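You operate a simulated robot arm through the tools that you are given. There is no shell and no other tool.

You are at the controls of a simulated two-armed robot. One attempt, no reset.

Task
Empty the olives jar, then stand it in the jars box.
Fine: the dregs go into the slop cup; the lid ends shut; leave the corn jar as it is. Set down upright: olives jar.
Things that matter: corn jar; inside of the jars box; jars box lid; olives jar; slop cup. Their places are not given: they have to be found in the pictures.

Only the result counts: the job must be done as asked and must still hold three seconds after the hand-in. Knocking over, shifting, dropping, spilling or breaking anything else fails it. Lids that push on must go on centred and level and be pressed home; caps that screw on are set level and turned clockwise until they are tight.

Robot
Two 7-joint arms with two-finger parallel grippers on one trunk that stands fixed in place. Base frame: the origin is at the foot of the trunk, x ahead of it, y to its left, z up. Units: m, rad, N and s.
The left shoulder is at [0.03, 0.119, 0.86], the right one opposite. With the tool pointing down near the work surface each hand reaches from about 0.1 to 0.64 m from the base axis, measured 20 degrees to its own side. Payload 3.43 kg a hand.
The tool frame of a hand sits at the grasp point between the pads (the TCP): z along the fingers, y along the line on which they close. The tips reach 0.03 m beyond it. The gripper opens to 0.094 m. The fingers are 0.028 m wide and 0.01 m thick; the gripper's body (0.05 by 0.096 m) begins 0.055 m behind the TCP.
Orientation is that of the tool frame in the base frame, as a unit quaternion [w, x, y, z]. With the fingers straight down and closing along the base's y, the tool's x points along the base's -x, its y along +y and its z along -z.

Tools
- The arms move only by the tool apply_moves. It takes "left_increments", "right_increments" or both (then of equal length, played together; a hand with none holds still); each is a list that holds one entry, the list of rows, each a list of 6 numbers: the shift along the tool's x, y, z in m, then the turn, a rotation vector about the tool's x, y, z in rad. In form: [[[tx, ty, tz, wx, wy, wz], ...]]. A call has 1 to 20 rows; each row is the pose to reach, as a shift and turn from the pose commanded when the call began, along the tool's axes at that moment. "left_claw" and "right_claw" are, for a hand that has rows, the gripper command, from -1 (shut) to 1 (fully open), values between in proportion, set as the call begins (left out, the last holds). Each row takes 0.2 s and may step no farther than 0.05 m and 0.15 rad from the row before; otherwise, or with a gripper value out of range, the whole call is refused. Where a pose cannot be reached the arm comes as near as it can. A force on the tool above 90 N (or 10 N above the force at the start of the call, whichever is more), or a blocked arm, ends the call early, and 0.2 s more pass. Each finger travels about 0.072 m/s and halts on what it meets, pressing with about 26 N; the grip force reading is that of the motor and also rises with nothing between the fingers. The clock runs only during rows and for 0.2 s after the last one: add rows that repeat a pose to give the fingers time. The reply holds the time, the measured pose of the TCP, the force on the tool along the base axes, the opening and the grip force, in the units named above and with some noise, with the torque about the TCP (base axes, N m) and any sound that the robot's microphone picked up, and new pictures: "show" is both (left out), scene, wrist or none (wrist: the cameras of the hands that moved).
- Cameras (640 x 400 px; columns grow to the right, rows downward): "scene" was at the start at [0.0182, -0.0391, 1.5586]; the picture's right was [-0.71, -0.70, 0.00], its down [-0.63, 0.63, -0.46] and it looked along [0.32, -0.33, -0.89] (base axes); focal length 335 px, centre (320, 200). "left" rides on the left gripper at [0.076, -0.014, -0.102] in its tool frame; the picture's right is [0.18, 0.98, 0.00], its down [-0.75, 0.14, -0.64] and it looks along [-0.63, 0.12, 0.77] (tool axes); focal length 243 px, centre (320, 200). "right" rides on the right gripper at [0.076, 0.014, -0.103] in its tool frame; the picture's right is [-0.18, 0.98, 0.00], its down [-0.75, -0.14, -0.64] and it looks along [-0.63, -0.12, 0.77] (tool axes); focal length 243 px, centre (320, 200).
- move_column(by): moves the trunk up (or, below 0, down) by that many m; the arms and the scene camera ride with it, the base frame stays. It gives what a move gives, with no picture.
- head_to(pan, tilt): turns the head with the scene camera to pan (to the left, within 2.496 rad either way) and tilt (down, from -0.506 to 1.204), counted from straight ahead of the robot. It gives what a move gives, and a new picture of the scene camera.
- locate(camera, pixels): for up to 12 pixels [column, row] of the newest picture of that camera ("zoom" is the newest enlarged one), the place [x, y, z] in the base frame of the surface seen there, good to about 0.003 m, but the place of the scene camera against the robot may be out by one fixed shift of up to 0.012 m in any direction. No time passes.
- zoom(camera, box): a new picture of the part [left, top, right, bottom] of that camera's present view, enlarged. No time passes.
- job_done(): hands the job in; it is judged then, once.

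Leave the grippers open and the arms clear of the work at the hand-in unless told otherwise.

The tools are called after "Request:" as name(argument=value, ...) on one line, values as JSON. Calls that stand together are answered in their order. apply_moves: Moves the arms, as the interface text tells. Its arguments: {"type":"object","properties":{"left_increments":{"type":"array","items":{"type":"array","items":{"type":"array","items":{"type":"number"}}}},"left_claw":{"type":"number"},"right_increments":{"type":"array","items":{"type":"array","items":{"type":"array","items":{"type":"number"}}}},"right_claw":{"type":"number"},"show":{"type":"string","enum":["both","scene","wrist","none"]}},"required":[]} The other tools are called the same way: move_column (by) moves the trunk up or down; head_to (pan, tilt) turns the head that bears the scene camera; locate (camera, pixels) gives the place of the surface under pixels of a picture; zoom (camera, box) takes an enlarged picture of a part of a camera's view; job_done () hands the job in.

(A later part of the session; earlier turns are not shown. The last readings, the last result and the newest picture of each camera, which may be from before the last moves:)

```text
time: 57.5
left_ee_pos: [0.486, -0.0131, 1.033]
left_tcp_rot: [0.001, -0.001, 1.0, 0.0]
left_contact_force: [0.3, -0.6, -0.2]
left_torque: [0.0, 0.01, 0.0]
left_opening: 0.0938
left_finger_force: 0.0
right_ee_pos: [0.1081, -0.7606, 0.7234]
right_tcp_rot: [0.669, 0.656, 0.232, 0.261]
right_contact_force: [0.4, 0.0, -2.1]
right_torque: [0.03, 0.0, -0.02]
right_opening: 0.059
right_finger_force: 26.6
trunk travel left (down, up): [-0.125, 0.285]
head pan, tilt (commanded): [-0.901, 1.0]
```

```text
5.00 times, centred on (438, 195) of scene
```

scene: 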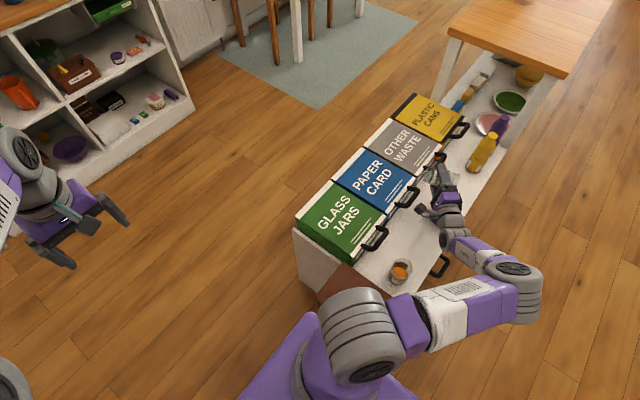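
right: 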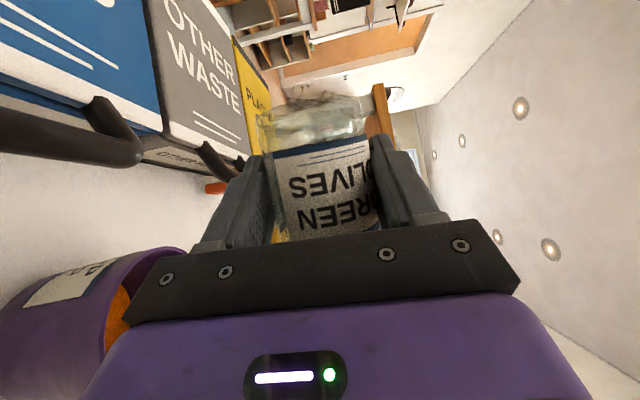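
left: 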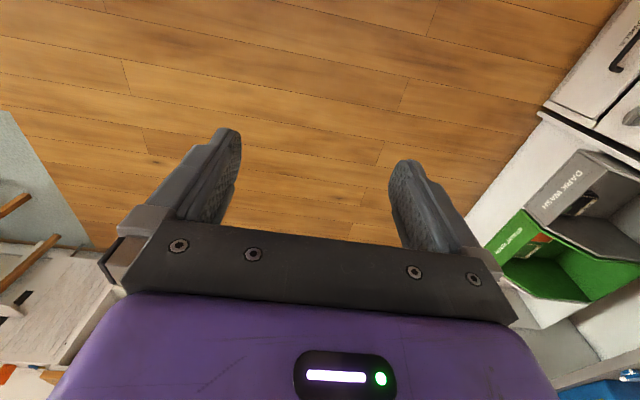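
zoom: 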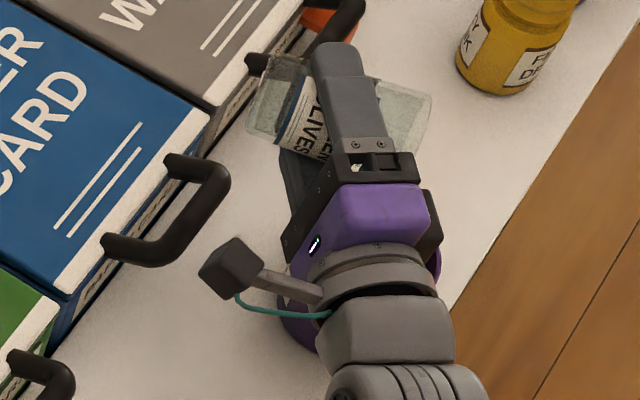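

The jar looks empty already, and orange liquid shows inside the cup (wrist view (120,300)). Tilting on to ~130° and holding to let the last drops out.

Request:
apply_moves(right_increments=[[[-0.0028, 0.0034, -0.0009, -0.0209, -0.0128, 0.0655], [-0.0056, 0.0068, -0.0018, -0.0419, -0.0256, 0.1311], [-0.0083, 0.0101, -0.0027, -0.0628, -0.0384, 0.1966], [-0.0111, 0.0135, -0.0036, -0.0838, -0.0512, 0.2622], [-0.0139, 0.0169, -0.0045, -0.1047, -0.0641, 0.3277], [-0.0174, 0.0192, -0.0058, -0.1257, -0.0769, 0.3933], [-0.0208, 0.0215, -0.007, -0.1466, -0.0897, 0.4588], [-0.0243, 0.0237, -0.0083, -0.1676, -0.1025, 0.5244], [-0.0277, 0.026, -0.0095, -0.1885, -0.1153, 0.5899], [-0.0306, 0.0279, -0.0106, -0.2058, -0.1259, 0.6442], [-0.0306, 0.0279, -0.0106, -0.2058, -0.1259, 0.6442], [-0.0306, 0.0279, -0.0106, -0.2058, -0.1259, 0.6442], [-0.0306, 0.0279, -0.0106, -0.2058, -0.1259, 0.6442], [-0.0306, 0.0279, -0.0106, -0.2058, -0.1259, 0.6442], [-0.0306, 0.0279, -0.0106, -0.2058, -0.1259, 0.6442], [-0.0306, 0.0279, -0.0106, -0.2058, -0.1259, 0.6442]]], show="both")

Request:
zoom(camera="scene", box=[390, 155, 486, 235])

```text
time: 60.9
left_ee_pos: [0.4858, -0.0131, 1.0326]
left_tcp_rot: [0.0, -0.001, 1.0, 0.0]
left_contact_force: [-0.4, -0.2, 0.0]
left_torque: [0.01, 0.02, 0.01]
left_opening: 0.0942
left_finger_force: 0.0
right_ee_pos: [0.0762, -0.7724, 0.7501]
right_tcp_rot: [0.629, 0.639, -0.057, 0.439]
right_contact_force: [0.0, 0.0, -1.9]
right_torque: [-0.01, -0.01, -0.01]
right_opening: 0.0586
right_finger_force: 26.0
trunk travel left (down, up): [-0.125, 0.285]
head pan, tilt (commanded): [-0.901, 1.0]
```

scene: 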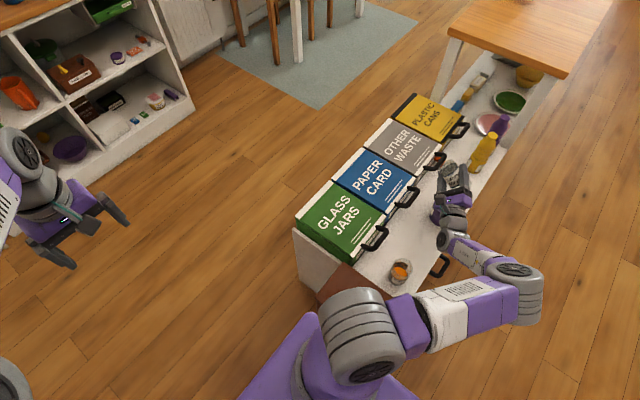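
right: 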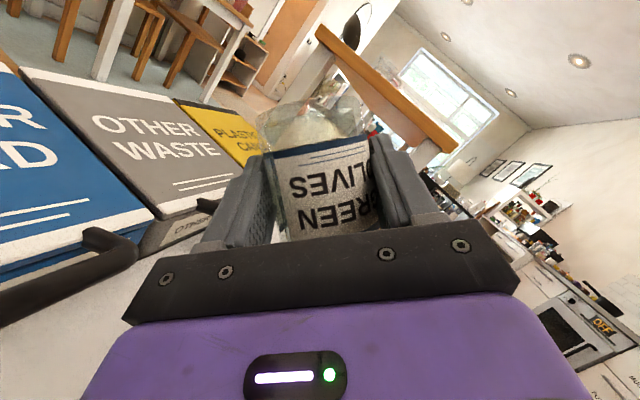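

```text
5.00 times, centred on (438, 195) of scene
```

zoom: 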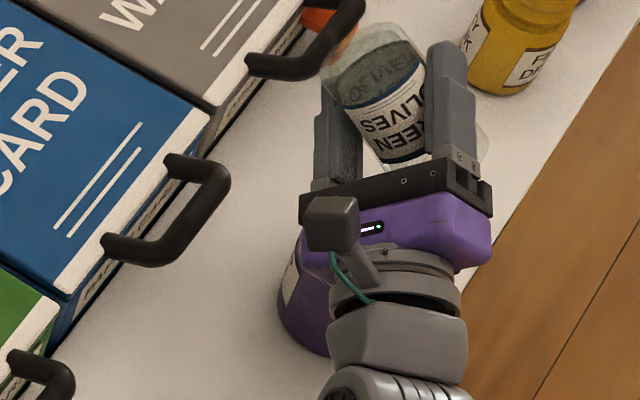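

Holding at ~130°. Let me check the jar for any remaining liquid.

Request:
zoom(camera="right", box=[220, 80, 420, 240])

Request:
zoom(camera="scene", box=[430, 155, 478, 195])

```text
2.50 times, centred on (320, 160) of right
```

zoom: 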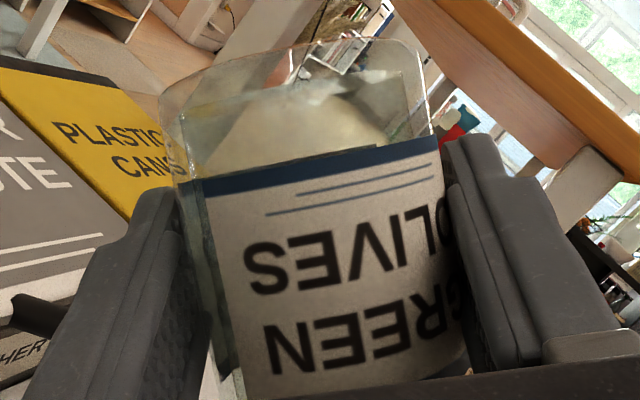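

```text
10.00 times, centred on (454, 175) of scene
```

zoom: 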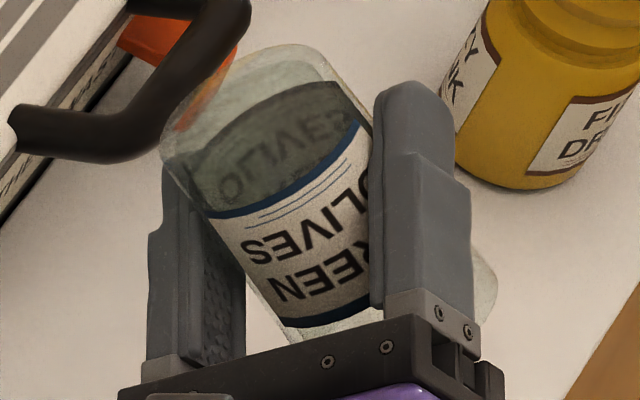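

The jar is visibly empty. Now rolling back toward upright by the same way (to ~36° tilt) at a slightly higher level.

Request:
apply_moves(right_increments=[[[0.0013, -0.0043, -0.0004, 0.0421, 0.0257, -0.1317], [0.0025, -0.0086, -0.0008, 0.0842, 0.0515, -0.2634], [0.0038, -0.0129, -0.0012, 0.1263, 0.0772, -0.3952], [0.0051, -0.0171, -0.0016, 0.1683, 0.103, -0.5269], [0.0063, -0.0214, -0.002, 0.2104, 0.1287, -0.6586], [0.0076, -0.0257, -0.0024, 0.2525, 0.1545, -0.7903], [0.0089, -0.03, -0.0028, 0.2946, 0.1802, -0.922], [0.0101, -0.0343, -0.0032, 0.3367, 0.2059, -1.0537], [0.0114, -0.0386, -0.0036, 0.3788, 0.2317, -1.1855], [0.0127, -0.0428, -0.004, 0.4208, 0.2574, -1.3172], [0.0139, -0.0471, -0.0044, 0.4629, 0.2832, -1.4489], [0.0152, -0.0514, -0.0048, 0.505, 0.3089, -1.5806], [0.0152, -0.0514, -0.0048, 0.505, 0.3089, -1.5806]]], show="both")

```text
time: 63.7
left_ee_pos: [0.485, -0.0135, 1.0343]
left_tcp_rot: [0.0, 0.0, 1.0, 0.0]
left_contact_force: [0.6, 1.0, -0.2]
left_torque: [0.03, -0.04, 0.02]
left_opening: 0.094
left_finger_force: 0.1
right_ee_pos: [0.1143, -0.7507, 0.72]
right_tcp_rot: [0.59, 0.543, 0.595, -0.047]
right_contact_force: [-0.1, -0.3, -1.3]
right_torque: [0.02, -0.01, -0.03]
right_opening: 0.0585
right_finger_force: 26.1
trunk travel left (down, up): [-0.125, 0.285]
head pan, tilt (commanded): [-0.901, 1.0]
```

scene: 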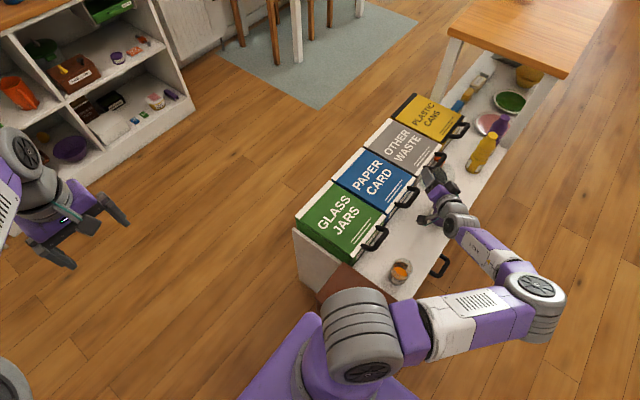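
right: 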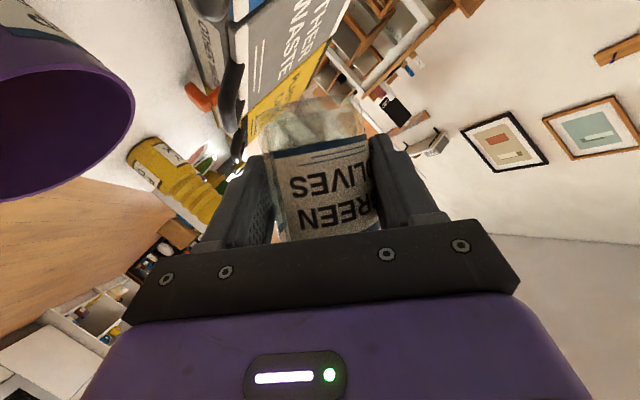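

Next: carry the empty jar back above its old spot while returning to the upright grasp orientation.

Request:
apply_moves(right_increments=[[[0.0108, -0.0011, -0.0168, -0.0279, 0.0274, -0.0953], [0.0216, -0.0022, -0.0336, -0.0558, 0.0549, -0.1905], [0.0324, -0.0033, -0.0504, -0.0837, 0.0823, -0.2858], [0.0433, -0.0044, -0.0673, -0.1117, 0.1097, -0.3811], [0.0541, -0.0055, -0.0841, -0.1396, 0.1371, -0.4763], [0.0649, -0.0066, -0.1009, -0.1675, 0.1646, -0.5716], [0.0757, -0.0077, -0.1177, -0.1954, 0.192, -0.6668], [0.0865, -0.0088, -0.1345, -0.2233, 0.2194, -0.7621], [0.0865, -0.0088, -0.1345, -0.2233, 0.2194, -0.7621]]], show="both")

Request:
zoom(camera="scene", box=[380, 175, 476, 255])

```text
time: 65.7
left_ee_pos: [0.4855, -0.0132, 1.0348]
left_tcp_rot: [0.0, -0.001, 1.0, 0.0]
left_contact_force: [-0.7, 0.3, 0.6]
left_torque: [0.02, -0.06, 0.01]
left_opening: 0.094
left_finger_force: 0.1
right_ee_pos: [0.0462, -0.6094, 0.6898]
right_tcp_rot: [0.518, 0.22, 0.815, -0.14]
right_contact_force: [0.5, 0.1, -2.0]
right_torque: [0.01, 0.07, -0.02]
right_opening: 0.0584
right_finger_force: 25.7
trunk travel left (down, up): [-0.125, 0.285]
head pan, tilt (commanded): [-0.901, 1.0]
```

scene: 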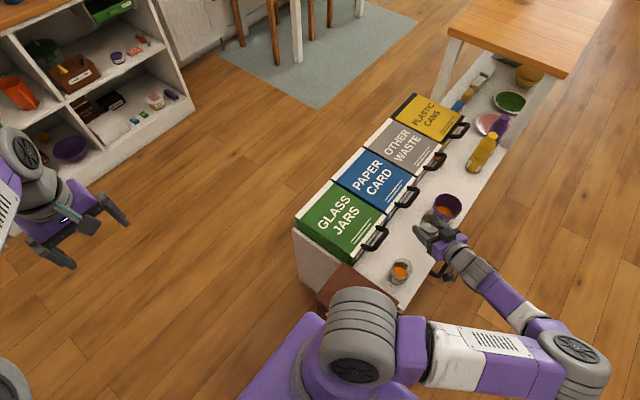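
right: 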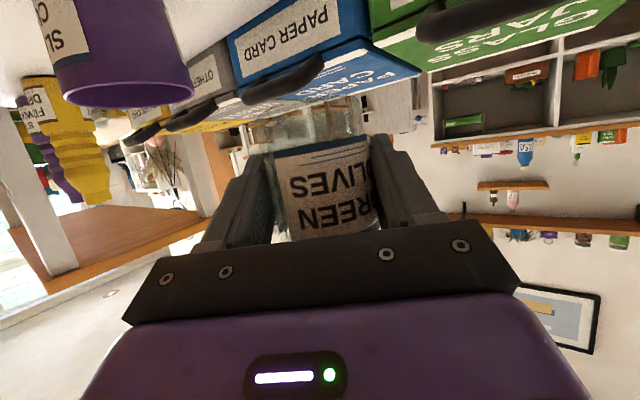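

```text
5.00 times, centred on (428, 215) of scene
```

zoom: 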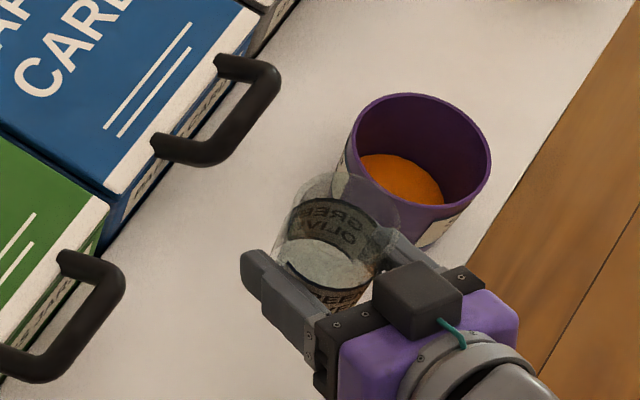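

The cup holds the orange liquid, the jar is empty, no spill visible. While still holding the jar up, I'll look closely at the jars box lid for its hinge side.

Request:
zoom(camera="scene", box=[285, 175, 397, 265])

Request:
zoom(camera="scene", box=[350, 205, 398, 255])

```text
4.44 times, centred on (341, 220) of scene
```

zoom: 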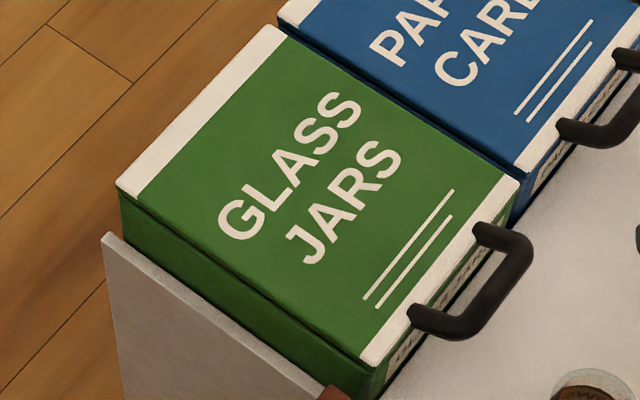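

```text
8.00 times, centred on (374, 230) of scene
```

zoom: 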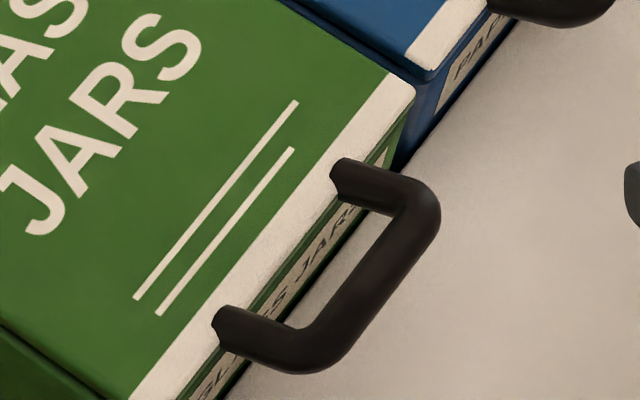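

Handle legs sit on the lid's near edge, so the hinge should be at the far edge (x≈0.42). I'll set the empty jar down at its old spot first: lowering 0.127 m.

Request:
apply_moves(right_increments=[[[0.0181, 0, 0.0085, 0, 0, 0], [0.0408, 0, 0.019, 0, 0, 0], [0.0634, 0, 0.0296, 0, 0, 0], [0.0861, 0, 0.0401, 0, 0, 0], [0.0997, 0, 0.0465, 0, 0, 0], [0.1088, 0, 0.0507, 0, 0, 0], [0.1133, 0, 0.0528, 0, 0, 0], [0.1146, 0, 0.0535, 0, 0, 0], [0.1146, 0, 0.0535, 0, 0, 0]]], show="wrist")

```text
time: 67.7
left_ee_pos: [0.4856, -0.0126, 1.034]
left_tcp_rot: [0.0, 0.0, 1.0, 0.0]
left_contact_force: [0.7, 0.1, -0.4]
left_torque: [-0.02, 0.01, 0.01]
left_opening: 0.0938
left_finger_force: 0.1
right_ee_pos: [0.0455, -0.6101, 0.5644]
right_tcp_rot: [0.519, 0.22, 0.814, -0.138]
right_contact_force: [0.9, -0.3, -2.8]
right_torque: [0.02, 0.02, 0.01]
right_opening: 0.0585
right_finger_force: 26.1
trunk travel left (down, up): [-0.125, 0.285]
head pan, tilt (commanded): [-0.901, 1.0]
```

right: 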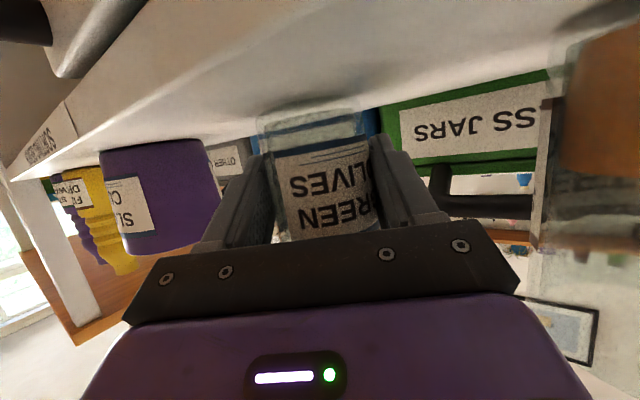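

Still hanging (−2.8 N), about 2 mm above the counter. Lowering 3 mm more.

Request:
apply_moves(right_increments=[[[0.0009, 0, 0.0004, 0, 0, 0], [0.0018, 0, 0.0008, 0, 0, 0], [0.0027, 0, 0.0013, 0, 0, 0], [0.0032, 0, 0.0015, 0, 0, 0]]], show="none")

```text
time: 68.7
left_ee_pos: [0.485, -0.0121, 1.0337]
left_tcp_rot: [0.0, -0.001, 1.0, -0.001]
left_contact_force: [0.6, 0.2, 0.1]
left_torque: [0.01, 0.0, 0.02]
left_opening: 0.0941
left_finger_force: 0.0
right_ee_pos: [0.045, -0.6099, 0.5625]
right_tcp_rot: [0.52, 0.219, 0.814, -0.138]
right_contact_force: [-3.8, 1.3, 11.2]
right_torque: [0.36, 0.09, 0.09]
right_opening: 0.0586
right_finger_force: 25.7
trunk travel left (down, up): [-0.125, 0.285]
head pan, tilt (commanded): [-0.901, 1.0]
```

Contact made (11 N up). Releasing, then rising straight up.

Request:
apply_moves(right_increments=[[[-0.0014, 0, -0.0006, 0, 0, 0], [-0.0014, 0, -0.0006, 0, 0, 0], [-0.0014, 0, -0.0006, 0, 0, 0], [-0.0014, 0, -0.0006, 0, 0, 0]]], right_claw=0.8, show="wrist")

Request:
apply_moves(right_increments=[[[-0.0181, 0, -0.0085, 0, 0, 0], [-0.0453, 0, -0.0211, 0, 0, 0], [-0.0725, 0, -0.0338, 0, 0, 0], [-0.1088, 0, -0.0507, 0, 0, 0], [-0.145, 0, -0.0676, 0, 0, 0], [-0.145, 0, -0.0676, 0, 0, 0]]], show="both")

Request:
zoom(camera="scene", box=[380, 185, 476, 285])

```text
time: 69.7
left_ee_pos: [0.4858, -0.013, 1.0341]
left_tcp_rot: [0.0, 0.001, 1.0, 0.001]
left_contact_force: [-0.3, 0.1, -0.1]
left_torque: [-0.01, -0.03, 0.0]
left_opening: 0.0942
left_finger_force: 0.0
right_ee_pos: [0.0452, -0.6107, 0.5626]
right_tcp_rot: [0.518, 0.219, 0.815, -0.137]
right_contact_force: [1.4, -0.3, 0.4]
right_torque: [0.01, 0.03, 0.04]
right_opening: 0.0846
right_finger_force: 0.0
trunk travel left (down, up): [-0.125, 0.285]
head pan, tilt (commanded): [-0.901, 1.0]
```

right: 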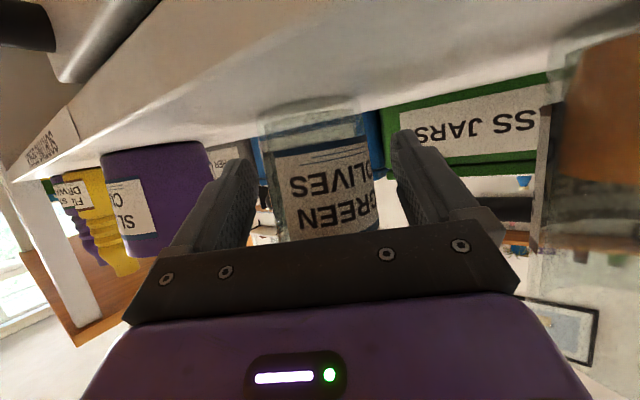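

```text
time: 71.1
left_ee_pos: [0.4846, -0.0123, 1.0343]
left_tcp_rot: [0.001, 0.0, 1.0, 0.0]
left_contact_force: [0.2, 0.6, 0.2]
left_torque: [0.01, 0.03, 0.0]
left_opening: 0.094
left_finger_force: 0.0
right_ee_pos: [0.0457, -0.6085, 0.721]
right_tcp_rot: [0.519, 0.219, 0.814, -0.14]
right_contact_force: [-0.1, -1.0, -0.5]
right_torque: [-0.01, 0.0, 0.0]
right_opening: 0.0846
right_finger_force: 0.0
trunk travel left (down, up): [-0.125, 0.285]
head pan, tilt (commanded): [-0.901, 1.0]
```

scene: 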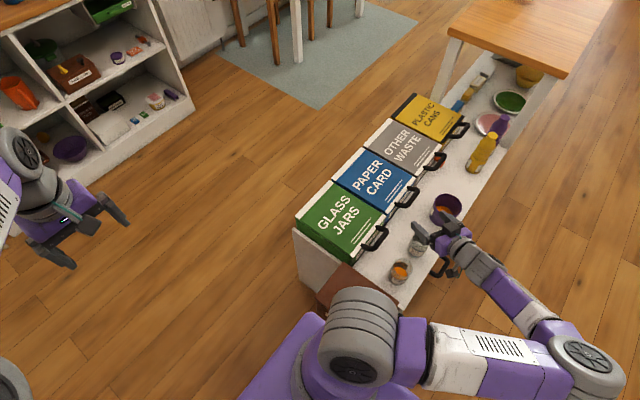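
right: 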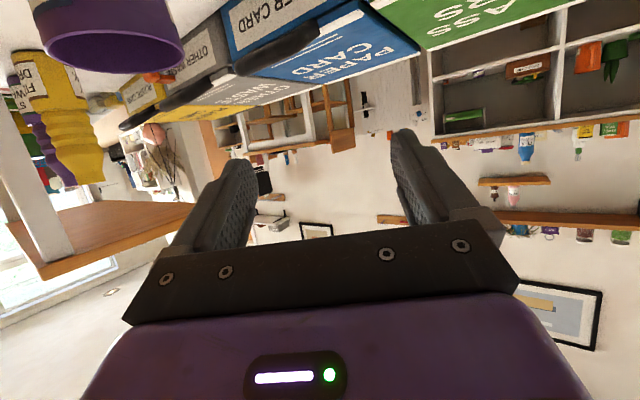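

```text
4.00 times, centred on (428, 235) of scene
```

zoom: 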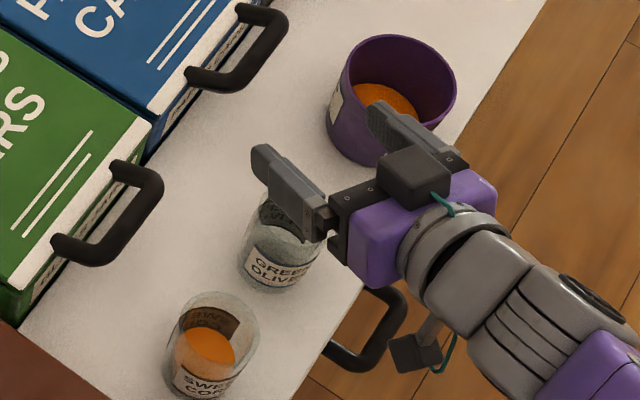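

The jar stands upright and empty. Now for the lid: I'll re-orient the right hand to face the handle (pointing +x and 60° down, fingers closing around the y-running bar), first high above at about (0.08, −0.535, 0.85).

Request:
apply_moves(right_increments=[[[-0.0114, 0.0081, -0.0061, 0.0152, 0.0737, 0.1141], [-0.0228, 0.0162, -0.0122, 0.0305, 0.1474, 0.2282], [-0.0342, 0.0242, -0.0183, 0.0457, 0.221, 0.3423], [-0.0456, 0.0323, -0.0244, 0.061, 0.2947, 0.4564], [-0.057, 0.0404, -0.0305, 0.0762, 0.3684, 0.5706], [-0.0683, 0.0485, -0.0365, 0.0914, 0.4421, 0.6847], [-0.0797, 0.0566, -0.0426, 0.1067, 0.5158, 0.7988], [-0.0911, 0.0646, -0.0487, 0.1219, 0.5894, 0.9129], [-0.1025, 0.0727, -0.0548, 0.1372, 0.6631, 1.027], [-0.1139, 0.0808, -0.0609, 0.1524, 0.7368, 1.1411], [-0.1139, 0.0808, -0.0609, 0.1524, 0.7368, 1.1411]]], right_claw=0.2, show="both")

```text
time: 73.5
left_ee_pos: [0.4847, -0.0121, 1.0344]
left_tcp_rot: [0.0, 0.0, 1.0, 0.0]
left_contact_force: [0.0, 0.0, -0.3]
left_torque: [0.03, 0.02, 0.01]
left_opening: 0.0941
left_finger_force: 0.0
right_ee_pos: [0.0803, -0.5347, 0.8506]
right_tcp_rot: [0.182, 0.684, 0.683, 0.183]
right_contact_force: [-0.4, 0.4, 0.3]
right_torque: [0.05, 0.02, 0.0]
right_opening: 0.0565
right_finger_force: 0.1
trunk travel left (down, up): [-0.125, 0.285]
head pan, tilt (commanded): [-0.901, 1.0]
```

scene: 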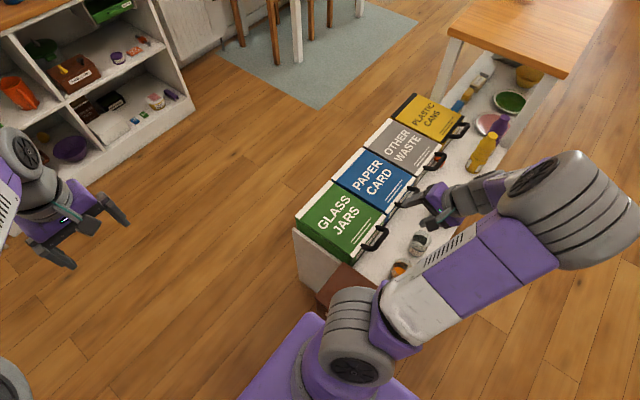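
right: 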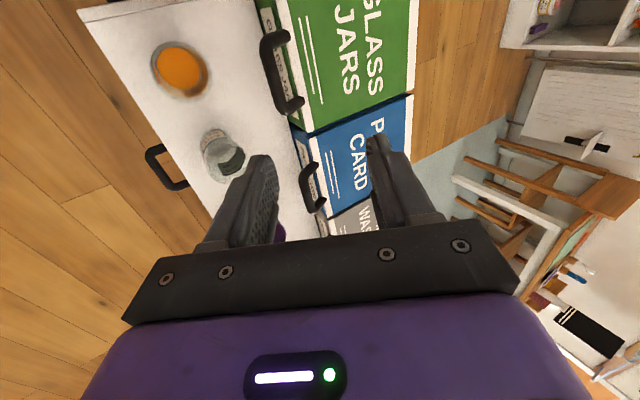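

The pose is reached; the wrist camera sees the jars box handle at about (275,75). Zooming and measuring it precisely.

Request:
zoom(camera="right", box=[230, 10, 350, 135])

Request:
locate(camera="right", pixels=[[266, 50], [269, 65], [273, 80], [277, 98], [281, 35], [296, 103], [282, 110], [268, 38], [300, 60], [294, 128], [410, 90], [340, 60]])

```text
3.20 times, centred on (290, 72) of right
```

zoom: 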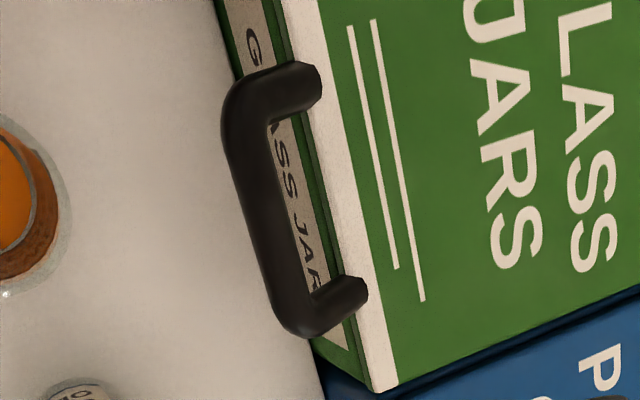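

```text
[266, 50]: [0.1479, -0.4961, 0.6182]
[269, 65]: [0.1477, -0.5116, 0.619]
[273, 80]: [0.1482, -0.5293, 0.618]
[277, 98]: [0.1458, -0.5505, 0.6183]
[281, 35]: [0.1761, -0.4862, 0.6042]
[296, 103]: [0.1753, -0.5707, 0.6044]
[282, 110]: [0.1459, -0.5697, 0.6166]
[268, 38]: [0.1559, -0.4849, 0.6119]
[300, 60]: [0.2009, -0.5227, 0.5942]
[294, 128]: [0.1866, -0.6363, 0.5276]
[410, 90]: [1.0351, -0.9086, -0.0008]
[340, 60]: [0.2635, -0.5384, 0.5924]
```

Bar centre ≈ (0.147, y −0.487…−0.570, 0.611), about 17 mm thick. Moving to a pre-grasp 8 cm up-slope from it.

Request:
apply_moves(right_increments=[[[0.0012, -0.0155, 0.0377, 0, 0, 0], [0.0024, -0.031, 0.0754, 0, 0, 0], [0.0035, -0.0465, 0.1131, 0, 0, 0], [0.0047, -0.062, 0.1508, 0, 0, 0], [0.0047, -0.062, 0.1508, 0, 0, 0]]], right_claw=-0.2, show="both")

Request:
zoom(camera="scene", box=[340, 190, 436, 270])

```text
time: 74.7
left_ee_pos: [0.4864, -0.0134, 1.0338]
left_tcp_rot: [0.0, 0.0, 1.0, 0.0]
left_contact_force: [-0.2, 0.2, -0.2]
left_torque: [0.0, -0.01, -0.04]
left_opening: 0.0941
left_finger_force: 0.0
right_ee_pos: [0.1023, -0.5299, 0.6885]
right_tcp_rot: [0.183, 0.684, 0.682, 0.182]
right_contact_force: [-0.1, -0.4, -0.4]
right_torque: [0.01, -0.01, -0.01]
right_opening: 0.0374
right_finger_force: 0.1
trunk travel left (down, up): [-0.125, 0.285]
head pan, tilt (commanded): [-0.901, 1.0]
```

scene: 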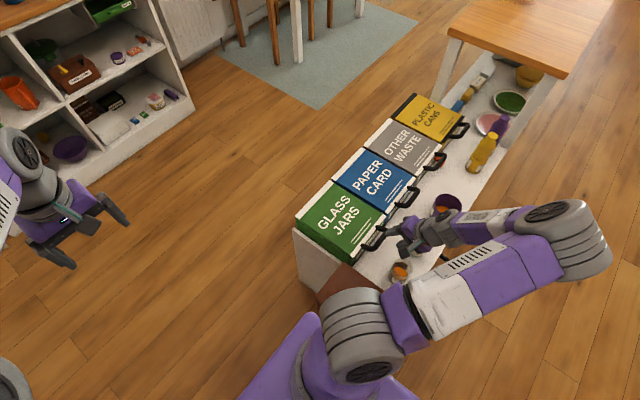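
right: 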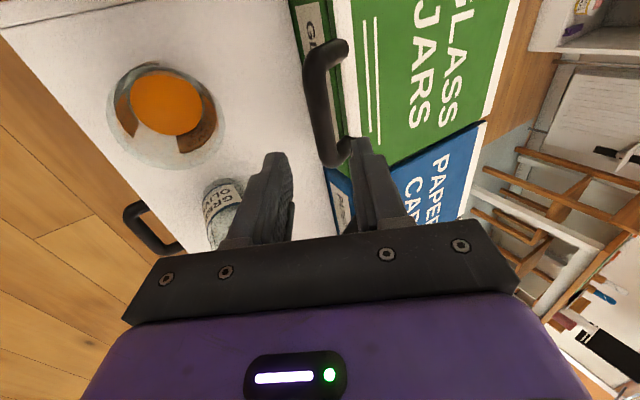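

```text
5.00 times, centred on (388, 230) of scene
```

zoom: 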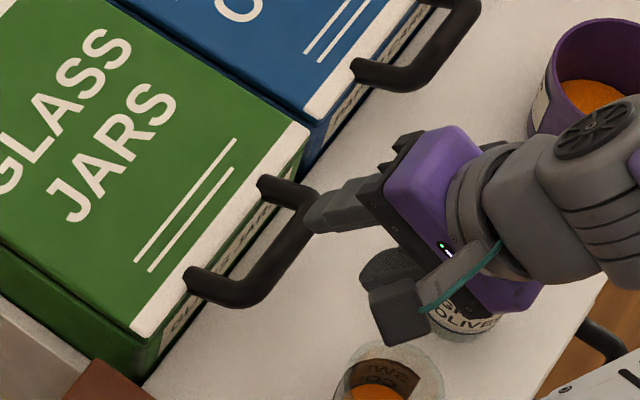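

Aligned with the handle's middle. Advancing 77 mm along the finger direction so that the fingers straddle the bar.

Request:
apply_moves(right_increments=[[[0, 0, 0.02, 0, 0, 0], [0, 0, 0.04, 0, 0, 0], [0, 0, 0.06, 0, 0, 0], [0, 0, 0.0775, 0, 0, 0], [0, 0, 0.0775, 0, 0, 0]]], show="wrist")

Request:
zoom(camera="right", box=[220, 80, 420, 240])

Request:
zoom(camera="scene", box=[340, 190, 436, 270])

```text
time: 75.9
left_ee_pos: [0.4853, -0.0135, 1.0321]
left_tcp_rot: [0.0, 0.0, 1.0, 0.0]
left_contact_force: [-0.2, -0.4, -0.3]
left_torque: [0.0, -0.01, 0.0]
left_opening: 0.0939
left_finger_force: 0.1
right_ee_pos: [0.1425, -0.5317, 0.6221]
right_tcp_rot: [0.183, 0.683, 0.683, 0.182]
right_contact_force: [-0.5, -0.3, 0.0]
right_torque: [0.01, 0.01, -0.04]
right_opening: 0.0375
right_finger_force: 0.0
trunk travel left (down, up): [-0.125, 0.285]
head pan, tilt (commanded): [-0.901, 1.0]
```

right: 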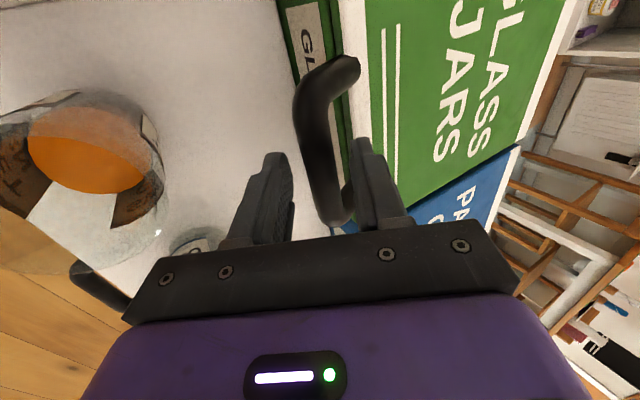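

```text
2.50 times, centred on (320, 160) of right
```

zoom: 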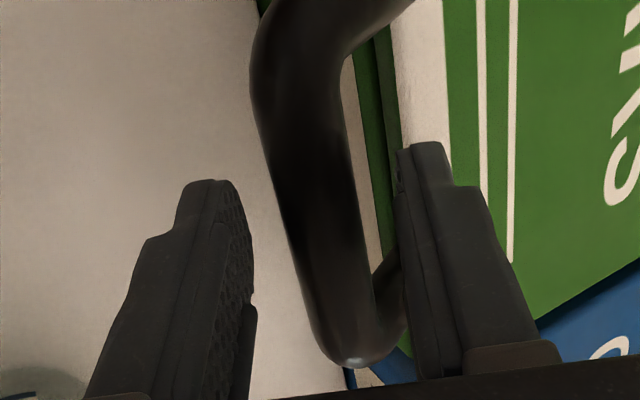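

```text
5.00 times, centred on (388, 230) of scene
```

zoom: 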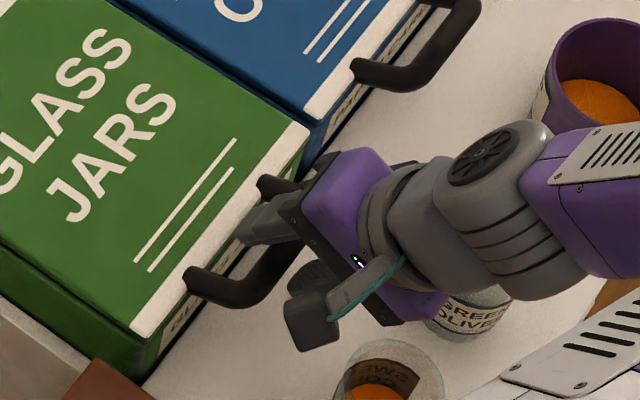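

The bar runs between the fingers, well centred. Closing to a loose cage around it (~21 mm opening).

Request:
apply_moves(right_increments=[[[0, 0, 0, 0, 0, 0], [0, 0, 0, 0, 0, 0], [0, 0, 0, 0, 0, 0]]], right_claw=-0.55, show="wrist")

Request:
zoom(camera="right", box=[220, 80, 420, 240])

```text
time: 76.7
left_ee_pos: [0.486, -0.0136, 1.0338]
left_tcp_rot: [0.001, 0.0, 1.0, 0.001]
left_contact_force: [-0.3, 0.1, -0.6]
left_torque: [-0.01, -0.02, -0.01]
left_opening: 0.094
left_finger_force: 0.1
right_ee_pos: [0.1405, -0.5304, 0.6222]
right_tcp_rot: [0.183, 0.684, 0.682, 0.182]
right_contact_force: [0.0, -0.5, 0.5]
right_torque: [-0.01, 0.02, 0.02]
right_opening: 0.0214
right_finger_force: 0.0
trunk travel left (down, up): [-0.125, 0.285]
head pan, tilt (commanded): [-0.901, 1.0]
```

right: 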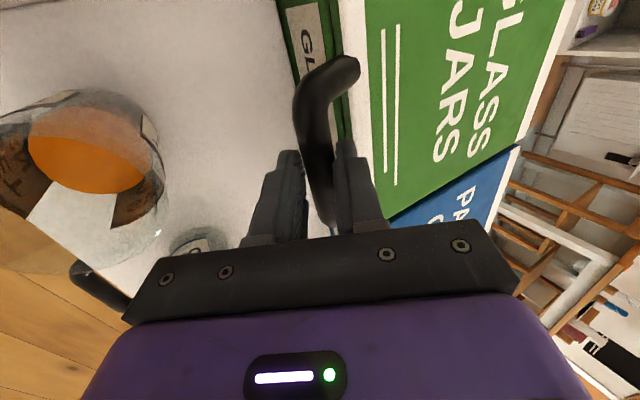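

```text
2.50 times, centred on (320, 160) of right
```

zoom: 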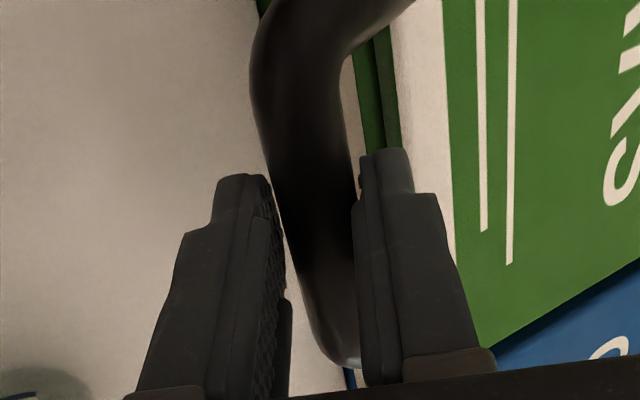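

Bar caged with no contact force. Now a small trial opening: following the arc about a far-edge hinge for 10°.

Request:
apply_moves(right_increments=[[[0, 0.0075, -0.0092, 0, 0, 0], [0, 0.0149, -0.0183, 0, 0, 0], [0, 0.023, -0.0268, 0, 0, 0], [0, 0.0312, -0.0352, 0, 0, 0], [0, 0.0312, -0.0352, 0, 0, 0]]], show="both")

Request:
zoom(camera="scene", box=[280, 170, 440, 270])

```text
time: 77.9
left_ee_pos: [0.4852, -0.0133, 1.0339]
left_tcp_rot: [0.0, 0.0, 1.0, -0.001]
left_contact_force: [-0.2, -0.9, 0.4]
left_torque: [0.01, 0.01, 0.0]
left_opening: 0.0941
left_finger_force: 0.1
right_ee_pos: [0.1495, -0.5321, 0.6687]
right_tcp_rot: [0.183, 0.684, 0.682, 0.182]
right_contact_force: [-3.8, 0.8, 0.1]
right_torque: [0.03, 0.09, 0.06]
right_opening: 0.0233
right_finger_force: 1.8
trunk travel left (down, up): [-0.125, 0.285]
head pan, tilt (commanded): [-0.901, 1.0]
```

scene: 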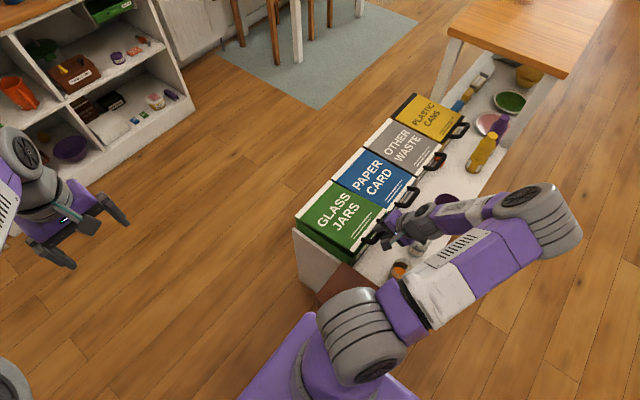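
right: 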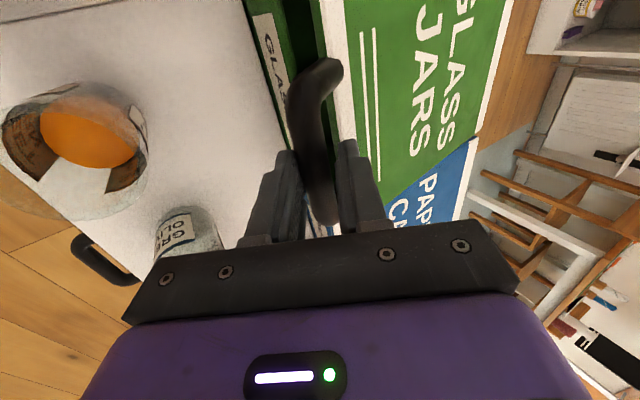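

```text
4.00 times, centred on (360, 220) of scene
```

zoom: 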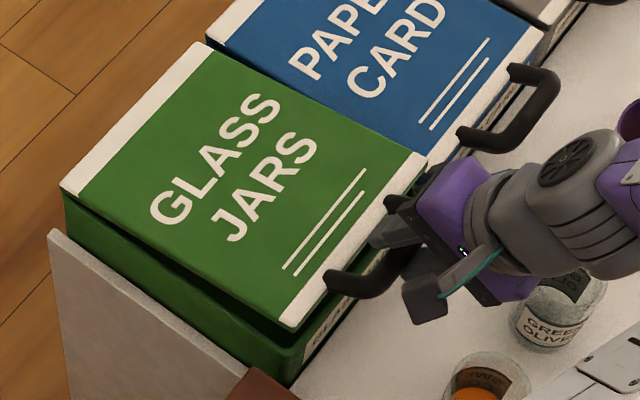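

The lid is swinging up about the far edge as expected, with only ~4 N. Continuing the arc to 40°.

Request:
apply_moves(right_increments=[[[0, 0.0178, -0.0154, 0, 0, 0], [0, 0.0369, -0.0291, 0, 0, 0], [0, 0.0571, -0.0413, 0, 0, 0], [0, 0.0783, -0.0516, 0, 0, 0], [0, 0.1002, -0.0599, 0, 0, 0], [0, 0.1228, -0.0664, 0, 0, 0], [0, 0.1228, -0.0664, 0, 0, 0]]], show="both")

```text
time: 79.5
left_ee_pos: [0.4855, -0.0126, 1.0337]
left_tcp_rot: [-0.001, 0.0, 1.0, 0.0]
left_contact_force: [-0.4, 0.1, -0.5]
left_torque: [0.01, 0.01, -0.04]
left_opening: 0.094
left_finger_force: 0.0
right_ee_pos: [0.2241, -0.532, 0.7866]
right_tcp_rot: [0.183, 0.683, 0.683, 0.183]
right_contact_force: [-1.5, 0.1, -0.3]
right_torque: [-0.02, -0.01, -0.01]
right_opening: 0.0219
right_finger_force: 0.8
trunk travel left (down, up): [-0.125, 0.285]
head pan, tilt (commanded): [-0.901, 1.0]
```

scene: 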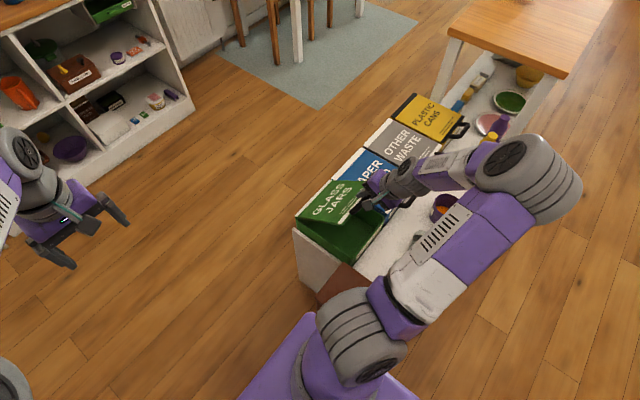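
right: 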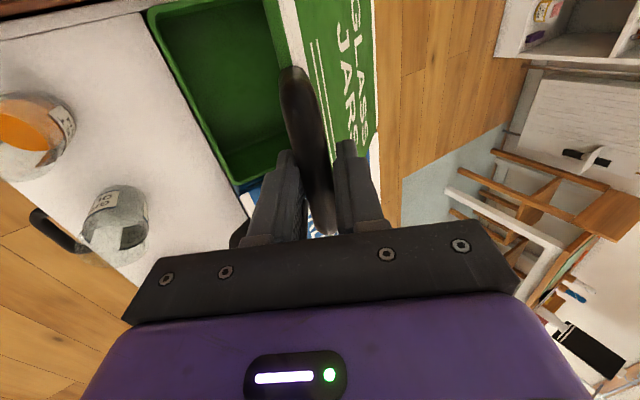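

The box interior is coming into view. Continuing the arc to 75°, then I'll check.

Request:
apply_moves(right_increments=[[[0, 0.0231, -0.0044, 0, 0, 0], [0, 0.0466, -0.0068, 0, 0, 0], [0, 0.0701, -0.0072, 0, 0, 0], [0, 0.0936, -0.0055, 0, 0, 0], [0, 0.1169, -0.0018, 0, 0, 0], [0, 0.1397, 0.0039, 0, 0, 0], [0, 0.1619, 0.0116, 0, 0, 0], [0, 0.1619, 0.0116, 0, 0, 0]]], show="both")

```text
time: 81.3
left_ee_pos: [0.4841, -0.0131, 1.0346]
left_tcp_rot: [0.0, 0.0, 1.0, 0.0]
left_contact_force: [0.7, -0.3, 0.6]
left_torque: [0.03, 0.01, 0.04]
left_opening: 0.0939
left_finger_force: 0.1
right_ee_pos: [0.3711, -0.5304, 0.8582]
right_tcp_rot: [0.182, 0.684, 0.683, 0.183]
right_contact_force: [0.4, -0.1, 2.6]
right_torque: [0.08, -0.12, 0.12]
right_opening: 0.0222
right_finger_force: 12.4
trunk travel left (down, up): [-0.125, 0.285]
head pan, tilt (commanded): [-0.901, 1.0]
```

scene: 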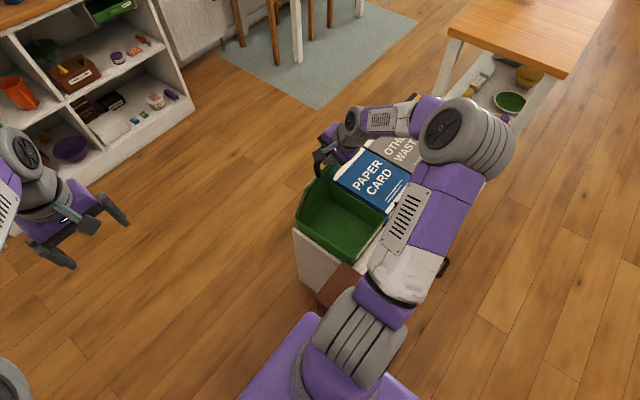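
right: 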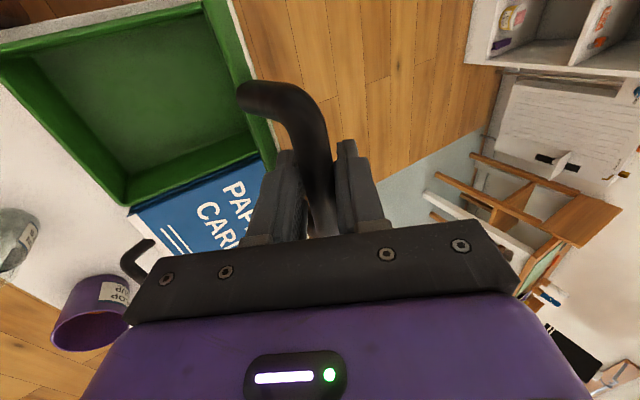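

Lid at ~75°, forces small. Continuing to 90°.

Request:
apply_moves(right_increments=[[[0, 0.0108, 0.0048, 0, 0, 0], [0, 0.0215, 0.0096, 0, 0, 0], [0, 0.0318, 0.0153, 0, 0, 0], [0, 0.042, 0.0211, 0, 0, 0], [0, 0.0518, 0.0277, 0, 0, 0], [0, 0.0616, 0.0342, 0, 0, 0], [0, 0.0616, 0.0342, 0, 0, 0]]], show="both")

Request:
zoom(camera="scene", box=[280, 100, 440, 260])

```text
time: 82.9
left_ee_pos: [0.483, -0.0135, 1.034]
left_tcp_rot: [0.001, 0.0, 1.0, 0.0]
left_contact_force: [-1.0, 0.3, 0.3]
left_torque: [-0.02, -0.02, 0.0]
left_opening: 0.094
left_finger_force: 0.0
right_ee_pos: [0.4364, -0.5337, 0.8538]
right_tcp_rot: [0.177, 0.687, 0.681, 0.182]
right_contact_force: [-23.8, -1.4, -17.1]
right_torque: [-0.5, -0.33, -0.13]
right_opening: 0.0379
right_finger_force: 14.6
trunk travel left (down, up): [-0.125, 0.285]
head pan, tilt (commanded): [-0.901, 1.0]
```

scene: 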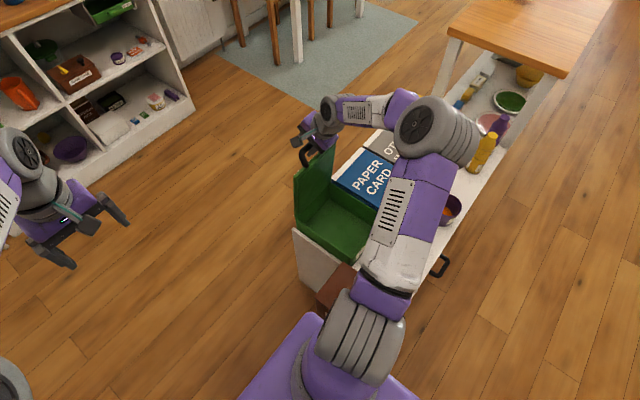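
right: 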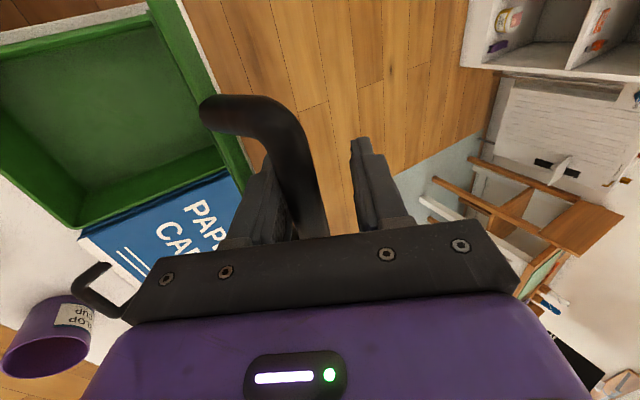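

```text
2.50 times, centred on (360, 180) of scene
```

zoom: 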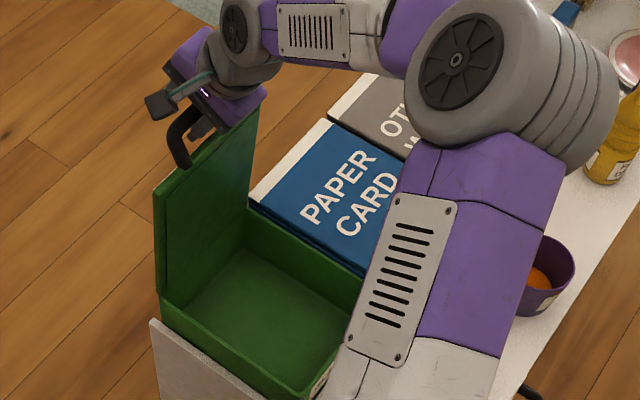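

There's now −24 N on the hand and the cage was spread: the lid has met its open stop near vertical. Backing off 12 mm in x to see whether the lid stays.

Request:
apply_moves(right_increments=[[[0, -0.0052, -0.003, 0, 0, 0], [0, -0.0104, -0.006, 0, 0, 0], [0, -0.0104, -0.006, 0, 0, 0]]], right_claw=-0.3, show="both")

Request:
zoom(camera="scene", box=[280, 100, 440, 260])

Request:
locate(camera="scene", pixels=[[320, 175], [325, 185], [335, 175], [330, 195], [345, 225], [360, 210], [330, 225], [365, 230], [299, 180], [335, 157]])

```text
time: 83.7
left_ee_pos: [0.4854, -0.0137, 1.0335]
left_tcp_rot: [-0.001, 0.0, 1.0, 0.0]
left_contact_force: [0.2, -0.1, -0.2]
left_torque: [0.01, 0.0, -0.02]
left_opening: 0.0938
left_finger_force: 0.2
right_ee_pos: [0.4295, -0.5313, 0.8597]
right_tcp_rot: [0.184, 0.683, 0.683, 0.183]
right_contact_force: [-1.8, 0.1, -3.0]
right_torque: [0.05, -0.05, 0.02]
right_opening: 0.0355
right_finger_force: 1.8
trunk travel left (down, up): [-0.125, 0.285]
head pan, tilt (commanded): [-0.901, 1.0]
```

scene: 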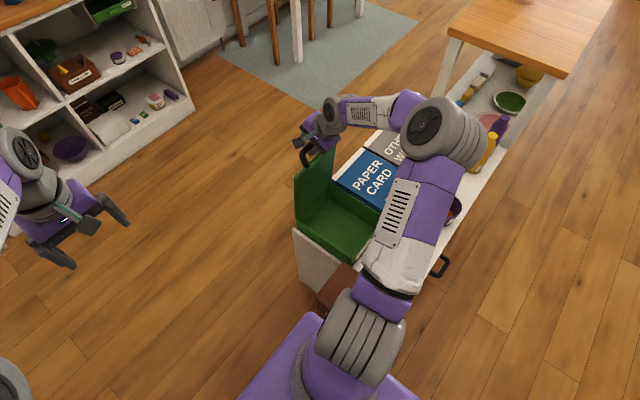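
right: 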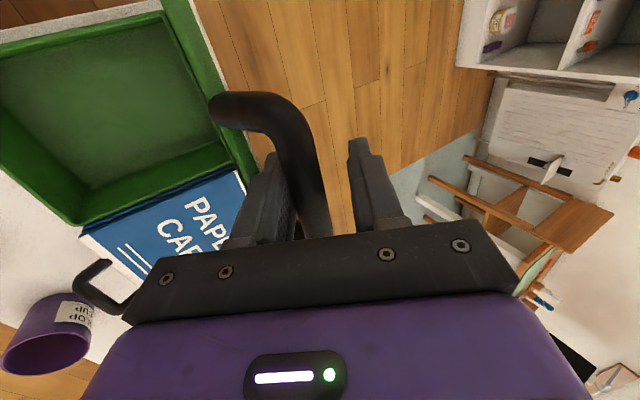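

```text
2.50 times, centred on (360, 180) of scene
```

zoom: 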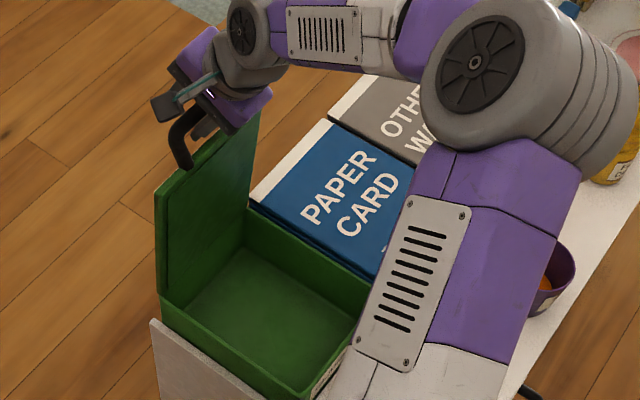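

```text
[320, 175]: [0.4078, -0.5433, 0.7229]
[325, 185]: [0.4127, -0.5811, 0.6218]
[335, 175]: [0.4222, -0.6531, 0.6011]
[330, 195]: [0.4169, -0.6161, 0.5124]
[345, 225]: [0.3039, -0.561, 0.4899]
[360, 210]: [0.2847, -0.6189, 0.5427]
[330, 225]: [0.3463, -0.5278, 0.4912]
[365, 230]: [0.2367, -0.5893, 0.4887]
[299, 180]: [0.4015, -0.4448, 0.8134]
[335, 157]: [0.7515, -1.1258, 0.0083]
```

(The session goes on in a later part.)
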